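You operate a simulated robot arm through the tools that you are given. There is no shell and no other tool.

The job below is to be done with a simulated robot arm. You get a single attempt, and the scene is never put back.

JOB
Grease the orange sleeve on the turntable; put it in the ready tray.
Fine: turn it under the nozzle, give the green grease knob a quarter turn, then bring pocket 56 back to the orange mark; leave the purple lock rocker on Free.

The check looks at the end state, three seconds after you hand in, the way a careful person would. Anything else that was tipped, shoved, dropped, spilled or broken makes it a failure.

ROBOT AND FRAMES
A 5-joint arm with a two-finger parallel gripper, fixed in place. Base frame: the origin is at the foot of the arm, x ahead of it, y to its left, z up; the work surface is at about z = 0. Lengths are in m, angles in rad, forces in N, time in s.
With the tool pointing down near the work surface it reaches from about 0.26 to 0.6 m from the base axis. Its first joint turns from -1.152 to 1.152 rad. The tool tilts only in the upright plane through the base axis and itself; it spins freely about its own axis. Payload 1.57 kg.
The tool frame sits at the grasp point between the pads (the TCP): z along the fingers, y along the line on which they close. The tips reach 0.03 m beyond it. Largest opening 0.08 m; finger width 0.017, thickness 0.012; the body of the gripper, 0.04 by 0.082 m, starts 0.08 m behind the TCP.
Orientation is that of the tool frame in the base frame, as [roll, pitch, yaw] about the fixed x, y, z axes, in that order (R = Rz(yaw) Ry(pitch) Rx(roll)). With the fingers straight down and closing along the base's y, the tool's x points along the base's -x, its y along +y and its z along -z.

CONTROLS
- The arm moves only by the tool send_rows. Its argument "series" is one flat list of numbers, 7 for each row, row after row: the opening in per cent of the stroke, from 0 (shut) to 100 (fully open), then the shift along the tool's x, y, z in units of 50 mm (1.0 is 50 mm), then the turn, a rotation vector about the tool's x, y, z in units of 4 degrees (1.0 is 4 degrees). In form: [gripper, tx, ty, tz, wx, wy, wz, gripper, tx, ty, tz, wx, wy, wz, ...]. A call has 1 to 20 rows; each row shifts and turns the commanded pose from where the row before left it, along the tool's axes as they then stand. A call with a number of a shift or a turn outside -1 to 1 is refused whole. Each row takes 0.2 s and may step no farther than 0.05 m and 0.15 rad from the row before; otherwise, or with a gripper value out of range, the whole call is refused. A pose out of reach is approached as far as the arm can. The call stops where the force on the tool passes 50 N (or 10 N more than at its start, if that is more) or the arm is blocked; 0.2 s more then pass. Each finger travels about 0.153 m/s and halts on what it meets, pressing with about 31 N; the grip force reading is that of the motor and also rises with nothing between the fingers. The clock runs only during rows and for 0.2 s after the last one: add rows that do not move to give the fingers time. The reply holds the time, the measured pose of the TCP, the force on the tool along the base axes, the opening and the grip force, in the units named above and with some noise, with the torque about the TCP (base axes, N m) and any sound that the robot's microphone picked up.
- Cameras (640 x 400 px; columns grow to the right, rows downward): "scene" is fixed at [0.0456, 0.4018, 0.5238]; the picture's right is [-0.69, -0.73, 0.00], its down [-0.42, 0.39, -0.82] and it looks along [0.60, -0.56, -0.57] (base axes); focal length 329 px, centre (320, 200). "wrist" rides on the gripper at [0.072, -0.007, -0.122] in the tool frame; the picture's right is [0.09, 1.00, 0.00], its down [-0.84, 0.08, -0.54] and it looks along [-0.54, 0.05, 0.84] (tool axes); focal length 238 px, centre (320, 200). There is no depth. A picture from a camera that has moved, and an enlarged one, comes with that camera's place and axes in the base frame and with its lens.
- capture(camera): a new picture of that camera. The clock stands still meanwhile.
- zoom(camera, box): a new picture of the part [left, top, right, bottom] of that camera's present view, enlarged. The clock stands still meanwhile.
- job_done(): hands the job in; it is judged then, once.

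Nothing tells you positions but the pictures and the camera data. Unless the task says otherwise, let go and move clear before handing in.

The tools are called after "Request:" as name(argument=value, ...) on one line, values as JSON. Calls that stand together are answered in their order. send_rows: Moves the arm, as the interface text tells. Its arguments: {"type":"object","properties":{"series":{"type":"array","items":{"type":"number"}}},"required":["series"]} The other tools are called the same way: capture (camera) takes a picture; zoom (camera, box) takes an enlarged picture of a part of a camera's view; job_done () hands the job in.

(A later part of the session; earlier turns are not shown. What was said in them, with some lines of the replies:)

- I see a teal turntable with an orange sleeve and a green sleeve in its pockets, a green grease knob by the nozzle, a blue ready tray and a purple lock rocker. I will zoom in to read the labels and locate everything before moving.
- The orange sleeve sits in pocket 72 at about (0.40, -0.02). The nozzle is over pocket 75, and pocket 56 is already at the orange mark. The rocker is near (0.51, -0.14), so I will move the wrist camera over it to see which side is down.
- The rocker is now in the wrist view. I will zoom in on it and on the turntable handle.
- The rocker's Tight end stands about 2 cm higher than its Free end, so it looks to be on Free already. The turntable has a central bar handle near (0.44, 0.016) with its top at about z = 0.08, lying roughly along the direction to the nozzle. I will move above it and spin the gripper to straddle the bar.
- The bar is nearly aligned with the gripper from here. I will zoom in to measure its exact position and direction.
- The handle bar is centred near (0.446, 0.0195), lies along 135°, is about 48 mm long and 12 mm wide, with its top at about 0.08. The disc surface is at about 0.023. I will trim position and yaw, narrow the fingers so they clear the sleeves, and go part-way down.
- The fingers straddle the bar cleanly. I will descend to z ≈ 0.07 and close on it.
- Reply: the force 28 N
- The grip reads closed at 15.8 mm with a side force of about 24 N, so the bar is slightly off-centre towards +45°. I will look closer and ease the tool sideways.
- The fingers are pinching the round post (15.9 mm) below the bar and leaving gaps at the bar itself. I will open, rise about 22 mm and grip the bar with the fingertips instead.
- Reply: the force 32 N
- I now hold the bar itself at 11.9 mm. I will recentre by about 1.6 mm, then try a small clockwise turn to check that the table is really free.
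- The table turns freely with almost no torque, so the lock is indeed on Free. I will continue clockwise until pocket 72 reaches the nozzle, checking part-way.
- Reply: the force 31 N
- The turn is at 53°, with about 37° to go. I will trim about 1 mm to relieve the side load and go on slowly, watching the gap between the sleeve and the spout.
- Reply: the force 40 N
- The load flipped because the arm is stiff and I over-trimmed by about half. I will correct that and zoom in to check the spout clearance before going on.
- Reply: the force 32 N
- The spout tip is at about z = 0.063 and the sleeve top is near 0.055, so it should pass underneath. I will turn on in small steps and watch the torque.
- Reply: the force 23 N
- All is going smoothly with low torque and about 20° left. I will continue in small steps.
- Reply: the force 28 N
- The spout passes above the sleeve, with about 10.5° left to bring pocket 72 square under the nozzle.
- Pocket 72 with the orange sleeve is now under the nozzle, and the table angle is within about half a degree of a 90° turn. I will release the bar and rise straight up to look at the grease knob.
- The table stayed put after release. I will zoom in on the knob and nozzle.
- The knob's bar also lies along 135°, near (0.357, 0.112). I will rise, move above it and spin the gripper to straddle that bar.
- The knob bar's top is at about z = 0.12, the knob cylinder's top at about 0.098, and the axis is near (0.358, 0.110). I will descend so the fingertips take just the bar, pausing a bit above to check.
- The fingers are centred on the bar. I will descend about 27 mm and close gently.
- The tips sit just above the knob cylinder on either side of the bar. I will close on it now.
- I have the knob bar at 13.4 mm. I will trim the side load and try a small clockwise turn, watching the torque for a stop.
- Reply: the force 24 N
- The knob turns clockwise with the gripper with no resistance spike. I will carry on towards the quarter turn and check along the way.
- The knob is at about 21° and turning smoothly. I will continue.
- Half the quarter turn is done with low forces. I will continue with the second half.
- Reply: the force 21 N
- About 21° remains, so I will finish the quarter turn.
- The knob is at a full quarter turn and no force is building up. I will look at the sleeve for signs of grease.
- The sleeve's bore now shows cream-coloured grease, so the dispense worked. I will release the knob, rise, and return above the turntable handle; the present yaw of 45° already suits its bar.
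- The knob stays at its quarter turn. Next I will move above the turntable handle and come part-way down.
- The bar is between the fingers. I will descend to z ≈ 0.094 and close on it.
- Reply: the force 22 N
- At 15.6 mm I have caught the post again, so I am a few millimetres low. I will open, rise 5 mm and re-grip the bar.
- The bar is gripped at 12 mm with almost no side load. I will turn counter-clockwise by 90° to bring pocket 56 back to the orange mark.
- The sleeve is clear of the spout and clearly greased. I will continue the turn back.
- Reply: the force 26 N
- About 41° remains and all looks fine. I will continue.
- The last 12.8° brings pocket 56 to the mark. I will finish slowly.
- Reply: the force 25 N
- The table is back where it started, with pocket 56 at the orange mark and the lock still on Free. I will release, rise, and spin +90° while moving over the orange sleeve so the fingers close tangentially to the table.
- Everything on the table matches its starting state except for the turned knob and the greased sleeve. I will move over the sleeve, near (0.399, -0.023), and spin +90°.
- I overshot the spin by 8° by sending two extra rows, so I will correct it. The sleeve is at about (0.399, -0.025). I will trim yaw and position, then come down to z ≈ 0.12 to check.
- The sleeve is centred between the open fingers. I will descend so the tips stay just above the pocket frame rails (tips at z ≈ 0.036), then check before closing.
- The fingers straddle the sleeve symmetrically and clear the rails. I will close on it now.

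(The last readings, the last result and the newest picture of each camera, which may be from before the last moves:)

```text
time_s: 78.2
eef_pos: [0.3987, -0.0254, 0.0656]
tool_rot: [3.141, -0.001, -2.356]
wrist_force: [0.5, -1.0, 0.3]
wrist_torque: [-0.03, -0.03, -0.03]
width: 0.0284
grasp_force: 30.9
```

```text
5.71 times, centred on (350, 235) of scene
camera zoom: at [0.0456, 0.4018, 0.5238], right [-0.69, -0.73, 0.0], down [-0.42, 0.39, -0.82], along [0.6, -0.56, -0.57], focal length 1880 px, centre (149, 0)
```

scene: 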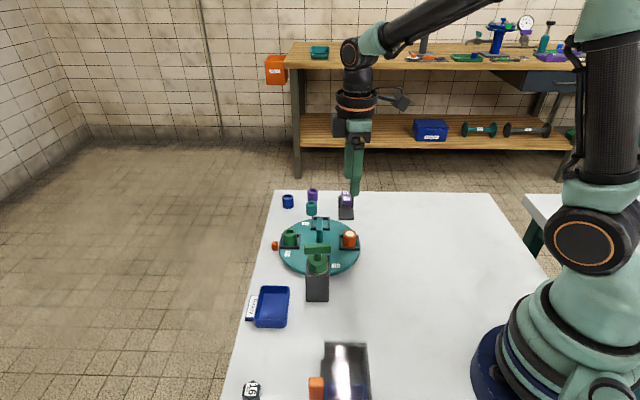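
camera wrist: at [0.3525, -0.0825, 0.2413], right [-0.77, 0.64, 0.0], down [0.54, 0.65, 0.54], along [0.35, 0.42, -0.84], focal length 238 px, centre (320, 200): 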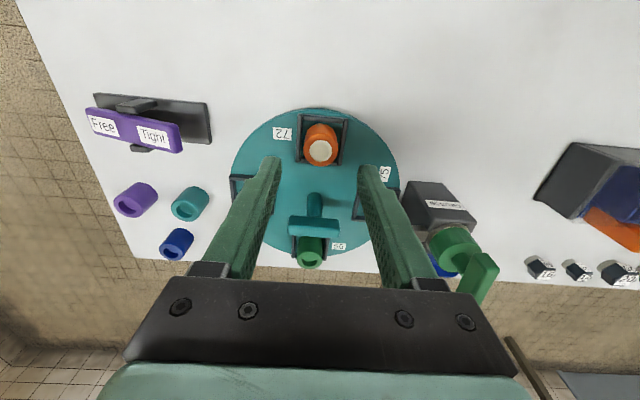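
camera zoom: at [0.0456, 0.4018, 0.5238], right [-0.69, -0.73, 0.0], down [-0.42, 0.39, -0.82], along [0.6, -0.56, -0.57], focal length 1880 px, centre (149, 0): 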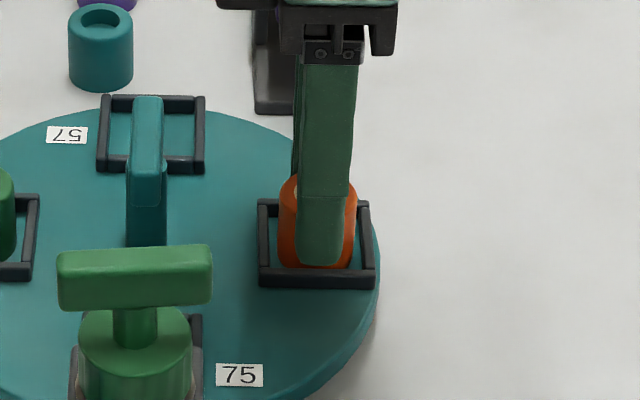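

I have the sleeve at 28.4 mm with balanced forces. I will lift slowly and check that it comes out of the pocket cleanly.

Request:
send_rows(series=[0, 0, 0, -0.2, 0, 0, 0, 0, 0, 0, -0.3, 0, 0, 0, 0, 0, 0, -0.3, 0, 0, 0, 0, 0, 0, -0.4, 0, 0, 0, 0, 0, 0, -0.5, 0, 0, 0, 0, 0, 0, -0.5, 0, 0, 0, 0, 0, 0, -0.5, 0, 0, 0, 0, 0, 0, -0.5, 0, 0, 0, 0, 0, 0, -0.3, 0, 0, 0, 0, 0, 0, 0, 0, 0, 0])

Request:
capture(camera="wrist")

Request:
capture(camera="scene")

Request:
zoom(camera="scene", box=[270, 180, 370, 280])

```text
time_s: 80.4
eef_pos: [0.3998, -0.0239, 0.2411]
tool_rot: [-3.141, 0.0, -2.357]
wrist_force: [-0.1, 0.9, -0.4]
wrist_torque: [-0.04, 0.01, -0.02]
width: 0.0289
grasp_force: 31.2
```

```text
taken
camera wrist: at [0.3551, -0.0791, 0.3636], right [-0.77, 0.64, 0.0], down [0.54, 0.65, 0.54], along [0.35, 0.42, -0.84], focal length 238 px, centre (320, 200)
```

wrist: 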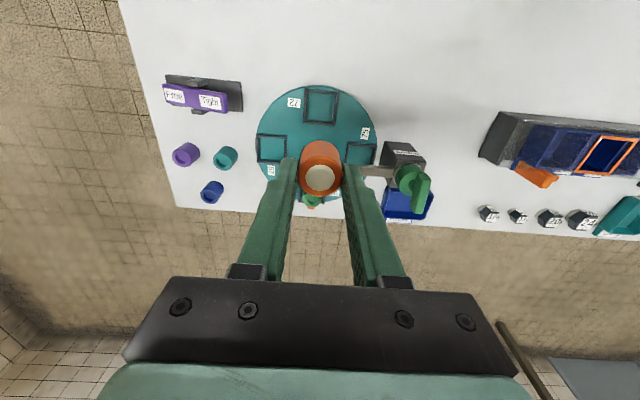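

```text
taken
```

scene: 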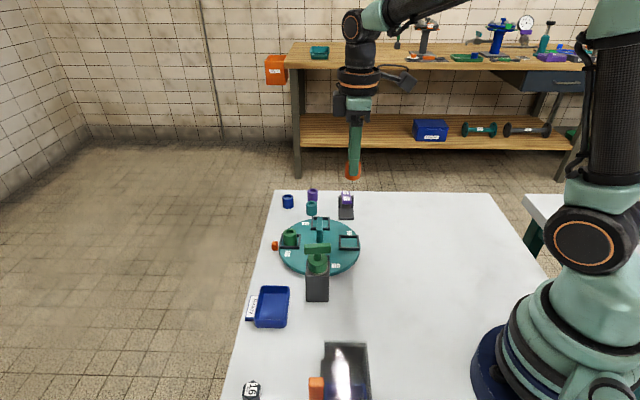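

```text
4.00 times, centred on (320, 230) of scene
camera zoom: at [0.0456, 0.4018, 0.5238], right [-0.69, -0.73, 0.0], down [-0.42, 0.39, -0.82], along [0.6, -0.56, -0.57], focal length 1316 px, centre (320, 80)
```

zoom: 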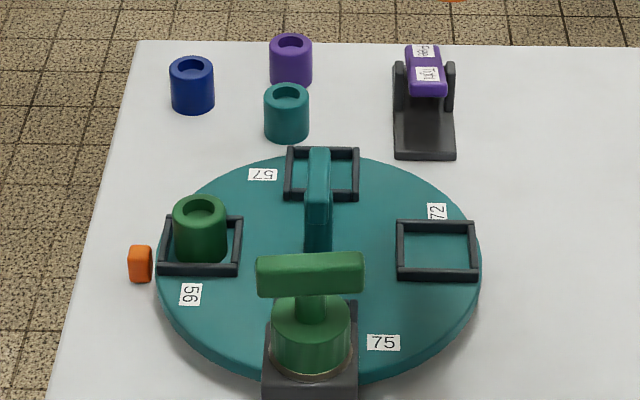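

The greased sleeve is lifted clear and the table has not moved. I will carry it at height over to the Ready tray.

Request:
send_rows(series=[0, -0.2, 0.22, 0, 0, 0, 0, 0, -0.371, 0.414, 0, 0, 0, 0, 0, -0.371, 0.414, 0, 0, 0, 0, 0, -0.371, 0.414, 0, 0, 0, 0, 0, -0.371, 0.414, 0, 0, 0, 0, 0, -0.371, 0.414, 0, 0, 0, 0, 0, -0.371, 0.414, 0, 0, 0, 0, 0, -0.344, 0.386, 0, 0, 0, 0, 0, -0.2, 0.22, 0, 0, 0, 0, 0, 0, 0, 0, 0, 0, 0])

Request:
capture(camera="wrist")

Request:
capture(camera="scene")

```text
time_s: 82.6
eef_pos: [0.3867, 0.1998, 0.2408]
tool_rot: [3.14, 0.0, -2.358]
wrist_force: [-0.1, -0.3, -0.6]
wrist_torque: [-0.02, 0.01, 0.0]
width: 0.0286
grasp_force: 31.4
```

```text
taken
camera wrist: at [0.3415, 0.1445, 0.3638], right [-0.77, 0.64, 0.0], down [0.54, 0.65, 0.54], along [0.35, 0.42, -0.84], focal length 238 px, centre (320, 200)
```

wrist: 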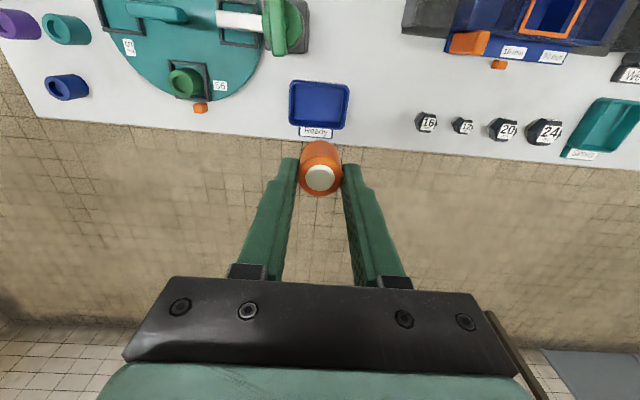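

```text
taken
```

scene: 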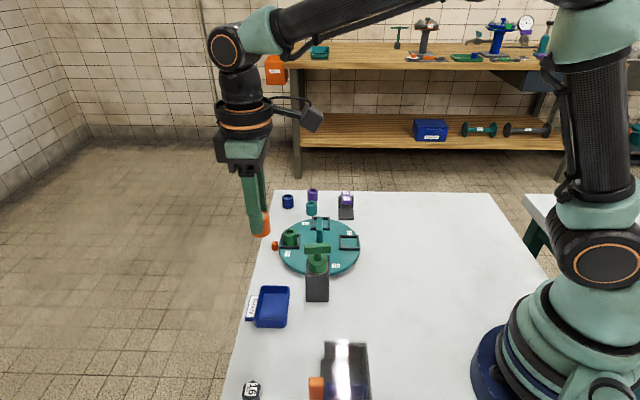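

Request:
zoom(camera="wrist", box=[260, 60, 380, 160])

Request:
zoom(camera="scene", box=[230, 270, 310, 340])

```text
4.00 times, centred on (320, 110) of wrist
camera zoom: at [0.3415, 0.1445, 0.3638], right [-0.77, 0.64, 0.0], down [0.54, 0.65, 0.54], along [0.35, 0.42, -0.84], focal length 953 px, centre (320, 560)
```

zoom: 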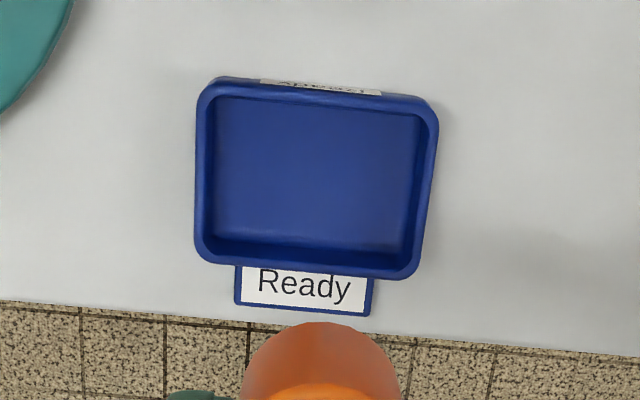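

```text
5.71 times, centred on (270, 305) of scene
camera zoom: at [0.0455, 0.4018, 0.5238], right [-0.69, -0.73, 0.0], down [-0.42, 0.39, -0.82], along [0.6, -0.56, -0.57], focal length 1880 px, centre (606, -400)
```

zoom: 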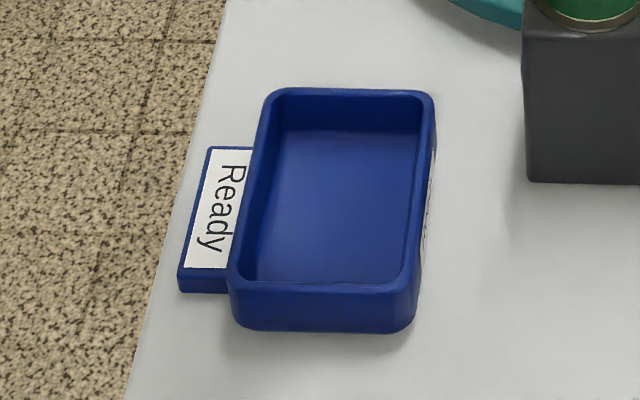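

The tray's long axis lies along about 135°, matching the finger direction, and its centre is near (0.387, 0.1945). I will shift over the centre and descend to just above the rim.

Request:
send_rows(series=[0, 0.09, -0.076, 0, 0, 0, 0, 0, 0, 0, 0.4, 0, 0, 0, 0, 0, 0, 0.5, 0, 0, 0, 0, 0, 0, 0.5, 0, 0, 0, 0, 0, 0, 0.5, 0, 0, 0, 0, 0, 0, 0.5, 0, 0, 0, 0, 0, 0, 0.4, 0, 0, 0, 0, 0, 0, 0.3, 0, 0, 0, 0, 0, 0, 0, 0, 0, 0])

Request:
capture(camera="wrist")

Request:
zoom(camera="scene", box=[220, 230, 340, 340])

```text
time_s: 84.6
eef_pos: [0.3855, 0.1931, 0.0862]
tool_rot: [-3.141, 0.0, -2.356]
wrist_force: [-0.1, -1.1, -1.0]
wrist_torque: [-0.01, -0.03, -0.03]
width: 0.0286
grasp_force: 31.1
```

```text
taken
camera wrist: at [0.3398, 0.137, 0.2085], right [-0.77, 0.64, 0.0], down [0.54, 0.65, 0.54], along [0.35, 0.42, -0.84], focal length 238 px, centre (320, 200)
```

wrist: 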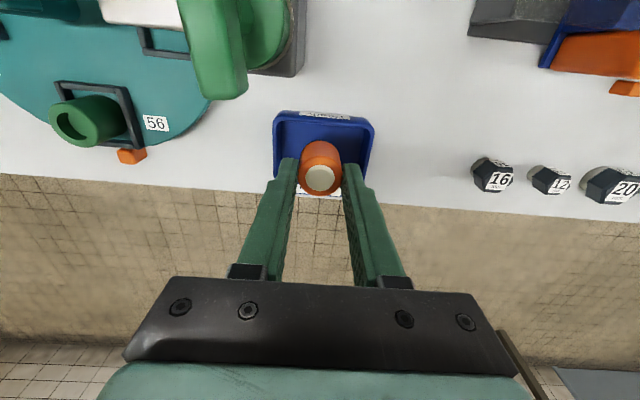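

```text
3.64 times, centred on (280, 285) of scene
camera zoom: at [0.0456, 0.4018, 0.5238], right [-0.69, -0.73, 0.0], down [-0.42, 0.39, -0.82], along [0.6, -0.56, -0.57], focal length 1196 px, centre (466, -109)
```

zoom: 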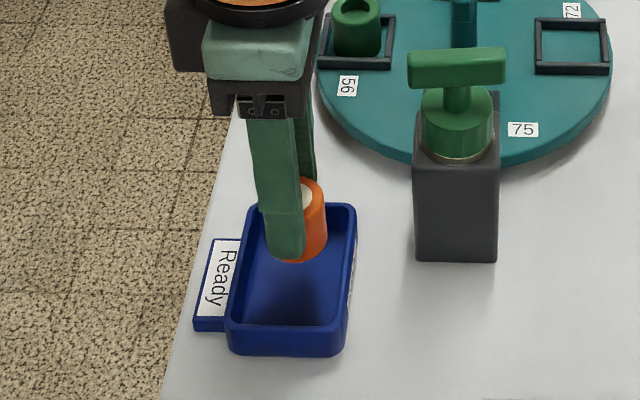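

The sleeve is just above the tray. I will zoom in to check centring before the last few centimetres.

Request:
zoom(camera="wrist", box=[255, 95, 395, 215])

```text
3.33 times, centred on (325, 155) of wrist
camera zoom: at [0.3398, 0.137, 0.2085], right [-0.77, 0.64, 0.0], down [0.54, 0.65, 0.54], along [0.35, 0.42, -0.84], focal length 794 px, centre (303, 350)
```

zoom: 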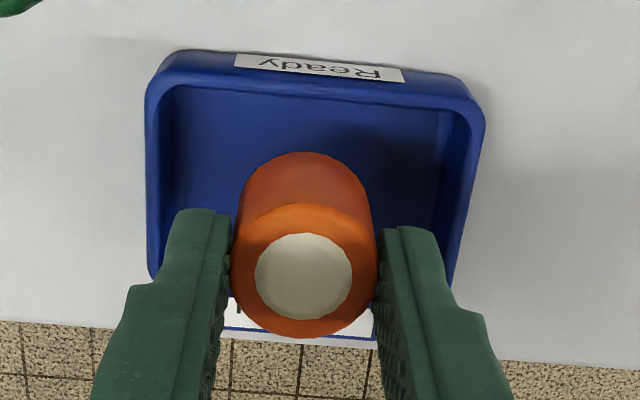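

The tray centre is about 2 mm further forward. I will nudge that way and descend gradually, feeling for contact with the tray floor.

Request:
send_rows(series=[0, -0.045, 0.005, 0.1, 0, 0, 0, 0, 0, 0, 0.2, 0, 0, 0, 0, 0, 0, 0.15, 0, 0, 0, 0, 0, 0, 0.1, 0, 0, 0, 0, 0, 0, 0.05, 0, 0, 0, 0, 0, 0, 0, 0, 0, 0])

Request:
zoom(camera="scene", box=[220, 230, 340, 340])

Request:
zoom(camera="wrist", box=[255, 95, 395, 215])

```text
time_s: 86.0
eef_pos: [0.3866, 0.1928, 0.0567]
tool_rot: [-3.142, 0.0, -2.355]
wrist_force: [0.4, 0.0, -0.4]
wrist_torque: [-0.01, 0.0, -0.01]
width: 0.0285
grasp_force: 31.2
```

```text
3.64 times, centred on (280, 285) of scene
camera zoom: at [0.0456, 0.4018, 0.5238], right [-0.69, -0.73, 0.0], down [-0.42, 0.39, -0.82], along [0.6, -0.56, -0.57], focal length 1196 px, centre (466, -109)
```

zoom: 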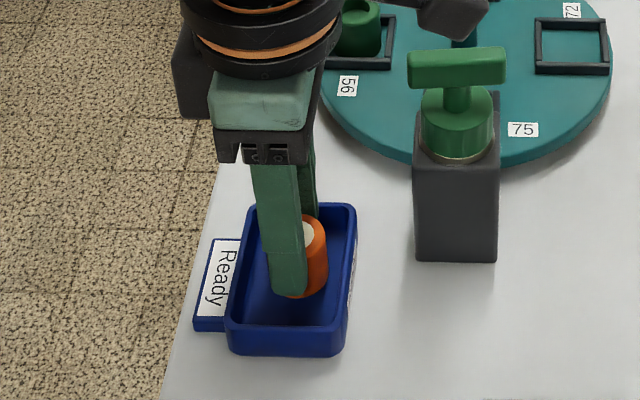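

```text
3.33 times, centred on (325, 155) of wrist
camera zoom: at [0.3416, 0.1373, 0.1792], right [-0.77, 0.64, 0.0], down [0.54, 0.65, 0.54], along [0.35, 0.42, -0.84], focal length 794 px, centre (303, 350)
```

zoom: 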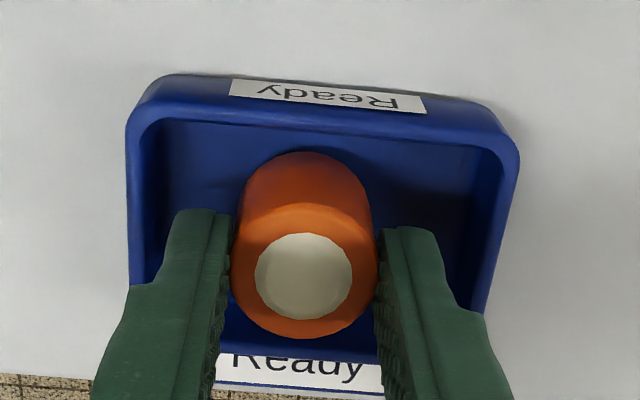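

I am inside the rim with no contact yet. I will make a small sideways centring and then fine steps down.

Request:
send_rows(series=[0, -0.02, 0.045, 0, 0, 0, 0, 0, 0, 0, 0.04, 0, 0, 0, 0, 0, 0, 0.04, 0, 0, 0, 0, 0, 0, 0.03, 0, 0, 0, 0, 0, 0, 0, 0, 0, 0])

```text
time_s: 87.2
eef_pos: [0.3853, 0.1969, 0.0511]
tool_rot: [-3.142, -0.001, -2.356]
wrist_force: [-0.4, -0.8, -0.6]
wrist_torque: [-0.03, 0.03, -0.02]
width: 0.0286
grasp_force: 31.2
```

Still no contact at z = 0.051. I will keep stepping down about 1 mm at a time.

Request:
send_rows(series=[0, 0, 0, 0.02, 0, 0, 0, 0, 0, 0, 0.02, 0, 0, 0, 0, 0, 0, 0, 0, 0, 0])

Request:
send_rows(series=[0, 0, 0, 0.02, 0, 0, 0, 0, 0, 0, 0, 0, 0, 0])

```text
time_s: 88.0
eef_pos: [0.3868, 0.1966, 0.0491]
tool_rot: [-3.142, 0.0, -2.358]
wrist_force: [-0.7, -1.9, 4.9]
wrist_torque: [-0.13, 0.01, 0.02]
width: 0.0288
grasp_force: 31.6
```

```text
time_s: 88.6
eef_pos: [0.3865, 0.1951, 0.0481]
tool_rot: [-3.141, 0.002, -2.356]
wrist_force: [-4.9, -3.0, 18.6]
wrist_torque: [-0.1, 0.23, 0.04]
width: 0.0288
grasp_force: 30.9
```

There is contact at z ≈ 0.048 with 18.6 N upward, so the sleeve is on the tray floor. I will ease off slightly, check the picture, then open.

Request:
send_rows(series=[0, 0, 0, -0.014, 0, 0, 0, 0, 0, 0, 0, 0, 0, 0])

Request:
zoom(camera="scene", box=[220, 230, 340, 340])

Request:
zoom(camera="wrist", box=[255, 95, 395, 215])

```text
time_s: 89.2
eef_pos: [0.3867, 0.1965, 0.0487]
tool_rot: [-3.14, 0.0, -2.359]
wrist_force: [-0.4, -0.4, 0.0]
wrist_torque: [0.01, -0.03, 0.01]
width: 0.0287
grasp_force: 31.0
```

```text
3.64 times, centred on (280, 285) of scene
camera zoom: at [0.0456, 0.4018, 0.5238], right [-0.69, -0.73, 0.0], down [-0.42, 0.39, -0.82], along [0.6, -0.56, -0.57], focal length 1196 px, centre (466, -109)
```

zoom: 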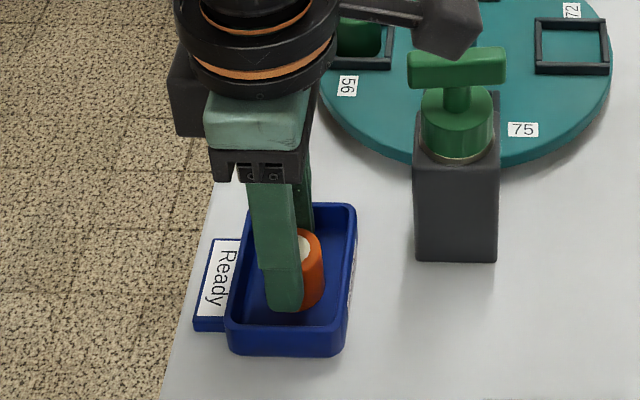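

```text
3.33 times, centred on (325, 155) of wrist
camera zoom: at [0.3412, 0.141, 0.1705], right [-0.77, 0.64, 0.0], down [0.54, 0.65, 0.54], along [0.35, 0.42, -0.84], focal length 794 px, centre (303, 350)
```

zoom: 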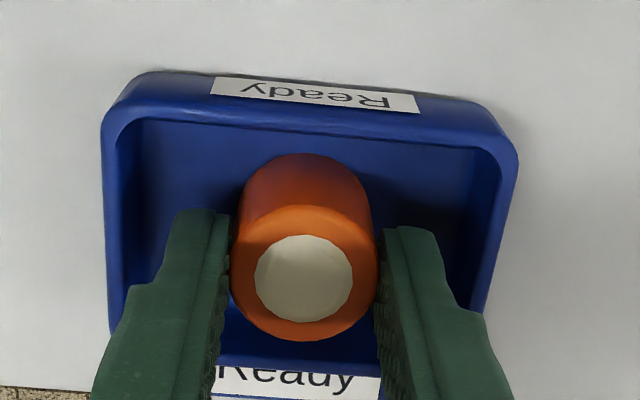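

The sleeve is upright inside the tray with room beside the fingers. I will open a little and rise straight up.

Request:
send_rows(series=[40, 0, 0, 0, 0, 0, 0, 46, 0, 0, 0, 0, 0, 0, 46, 0, 0, 0, 0, 0, 0, 46, 0, 0, 0, 0, 0, 0])

Request:
zoom(camera="wrist", box=[255, 95, 395, 215])

Request:
zoom(camera="scene", box=[220, 230, 340, 340])

```text
time_s: 90.2
eef_pos: [0.3865, 0.1967, 0.0492]
tool_rot: [-3.141, 0.0, -2.357]
wrist_force: [-0.8, -0.3, -0.2]
wrist_torque: [0.0, -0.01, 0.02]
width: 0.0369
grasp_force: 0.1
```

```text
3.33 times, centred on (325, 155) of wrist
camera zoom: at [0.3414, 0.1409, 0.1711], right [-0.77, 0.64, 0.0], down [0.54, 0.65, 0.54], along [0.35, 0.42, -0.84], focal length 794 px, centre (303, 350)
```

zoom: 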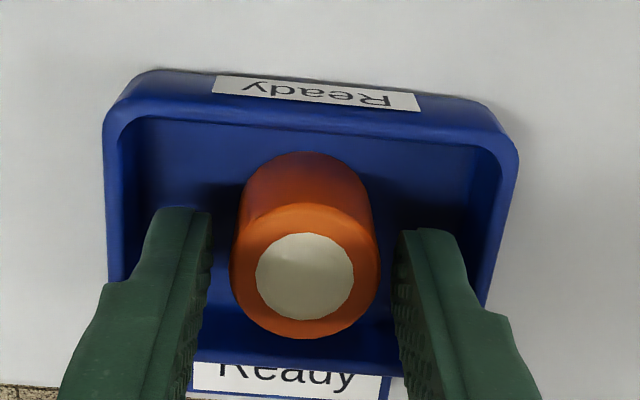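

```text
3.64 times, centred on (280, 285) of scene
camera zoom: at [0.0456, 0.4018, 0.5238], right [-0.69, -0.73, 0.0], down [-0.42, 0.39, -0.82], along [0.6, -0.56, -0.57], focal length 1196 px, centre (466, -109)
```

zoom: 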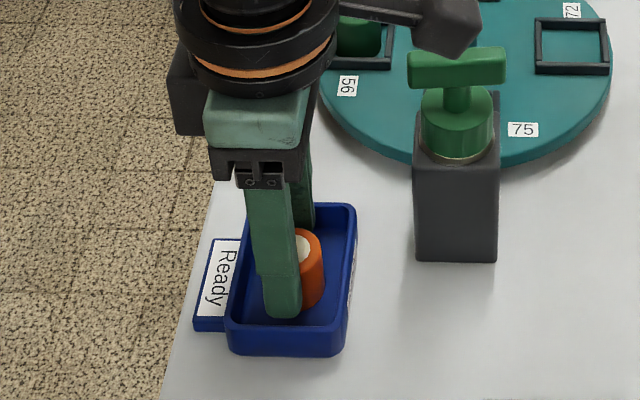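

The sleeve stands free in the tray and the fingers are clear on both sides. I will rise straight up and away.

Request:
send_rows(series=[46, 0, 0, -0.2, 0, 0, 0, 46, 0, 0, -0.3, 0, 0, 0, 46, 0, 0, -0.5, 0, 0, 0, 46, 0, 0, -0.6, 0, 0, 0, 46, 0, 0, -0.7, 0, 0, 0, 46, 0, 0, -0.7, 0, 0, 0, 46, 0, 0, -0.7, 0, 0, 0, 46, 0, 0, -0.3, 0, 0, 0, 46, 0, 0, 0, 0, 0, 0])

Request:
capture(camera="scene")

Request:
capture(camera="wrist")

Request:
zoom(camera="scene", box=[240, 180, 400, 280])

Request:
zoom(camera="scene", box=[220, 240, 380, 340])

Request:
zoom(camera="scene", box=[320, 180, 370, 230])

```text
time_s: 92.2
eef_pos: [0.3871, 0.1967, 0.2496]
tool_rot: [3.141, 0.001, -2.355]
wrist_force: [0.4, 0.0, 0.0]
wrist_torque: [0.0, 0.03, 0.0]
width: 0.0368
grasp_force: 0.0
```

```text
taken
```

scene: 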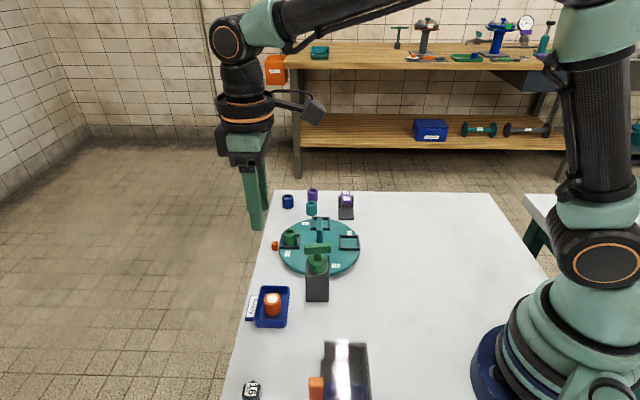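

```text
taken
camera wrist: at [0.3417, 0.1412, 0.3711], right [-0.77, 0.64, 0.0], down [0.54, 0.65, 0.54], along [0.35, 0.42, -0.84], focal length 238 px, centre (320, 200)
```

wrist: 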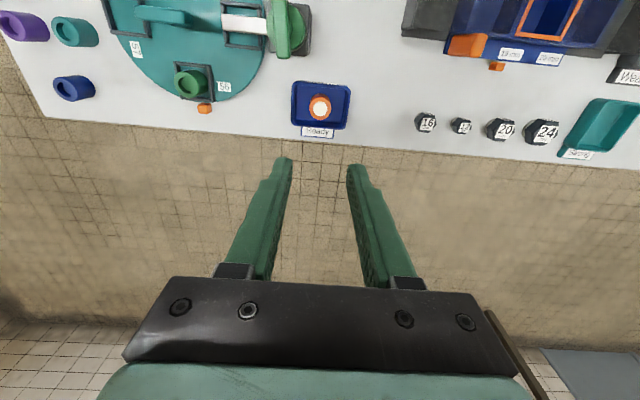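

```text
4.00 times, centred on (320, 230) of scene
camera zoom: at [0.0455, 0.4018, 0.5238], right [-0.69, -0.73, 0.0], down [-0.42, 0.39, -0.82], along [0.6, -0.56, -0.57], focal length 1316 px, centre (320, 80)
```

zoom: 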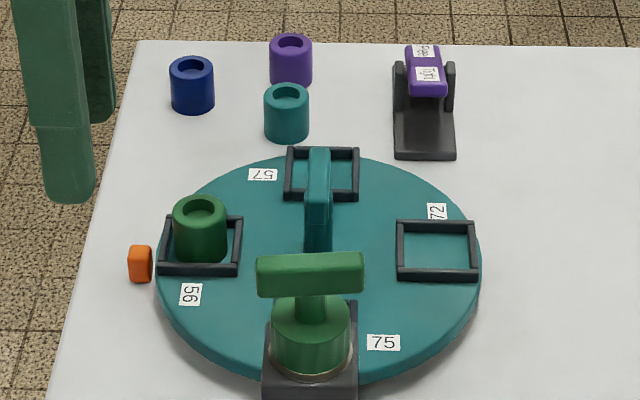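

```text
4.00 times, centred on (300, 290) of scene
camera zoom: at [0.0455, 0.4018, 0.5238], right [-0.69, -0.73, 0.0], down [-0.42, 0.39, -0.82], along [0.6, -0.56, -0.57], focal length 1316 px, centre (400, -160)
```

zoom: 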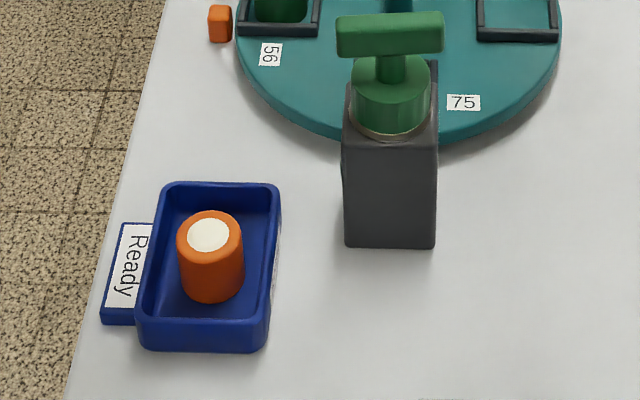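

```text
8.00 times, centred on (345, 205) of scene
camera zoom: at [0.0455, 0.4018, 0.5238], right [-0.69, -0.73, 0.0], down [-0.42, 0.39, -0.82], along [0.6, -0.56, -0.57], focal length 2632 px, centre (120, 160)
```

zoom: 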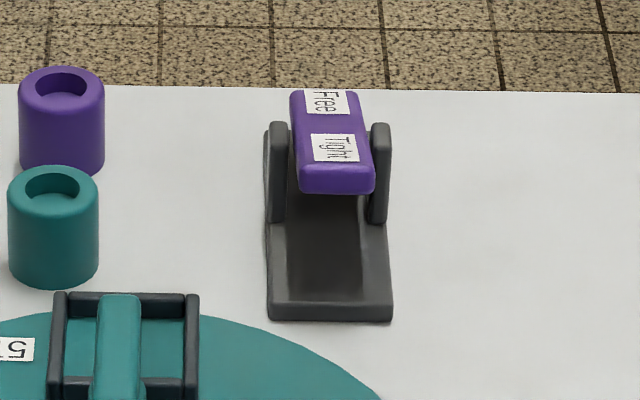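

The orange sleeve stands greased and upright in the Ready tray, and the knob is at its quarter turn. Pocket 56 is at the orange mark, the lock rocker is untouched on Free, everything else is where it was, and the arm is clear. I am handing in.

Request:
job_done()

```text
The job is handed in.
```

The orange sleeve is greased and standing upright in the Ready tray, and I've handed the job in. I haven't seen the check's result.

- **Greasing:** I turned the table 90° clockwise to bring pocket 72, which held the sleeve, under the nozzle. I then gave the green knob a quarter turn clockwise, since the job didn't name a direction. The sleeve's bore showed cream-coloured grease afterwards.
- **Table:** I turned it back, and pocket 56 is at the orange mark again, in the same place as at the start.
- **Lock rocker:** It was already on Free, and the table turned without resistance. I never touched it.
- **Everything else:** In the last pictures the green sleeve, the loose pieces, the tray and the rest of the table looked unmoved. The gripper is open and clear.
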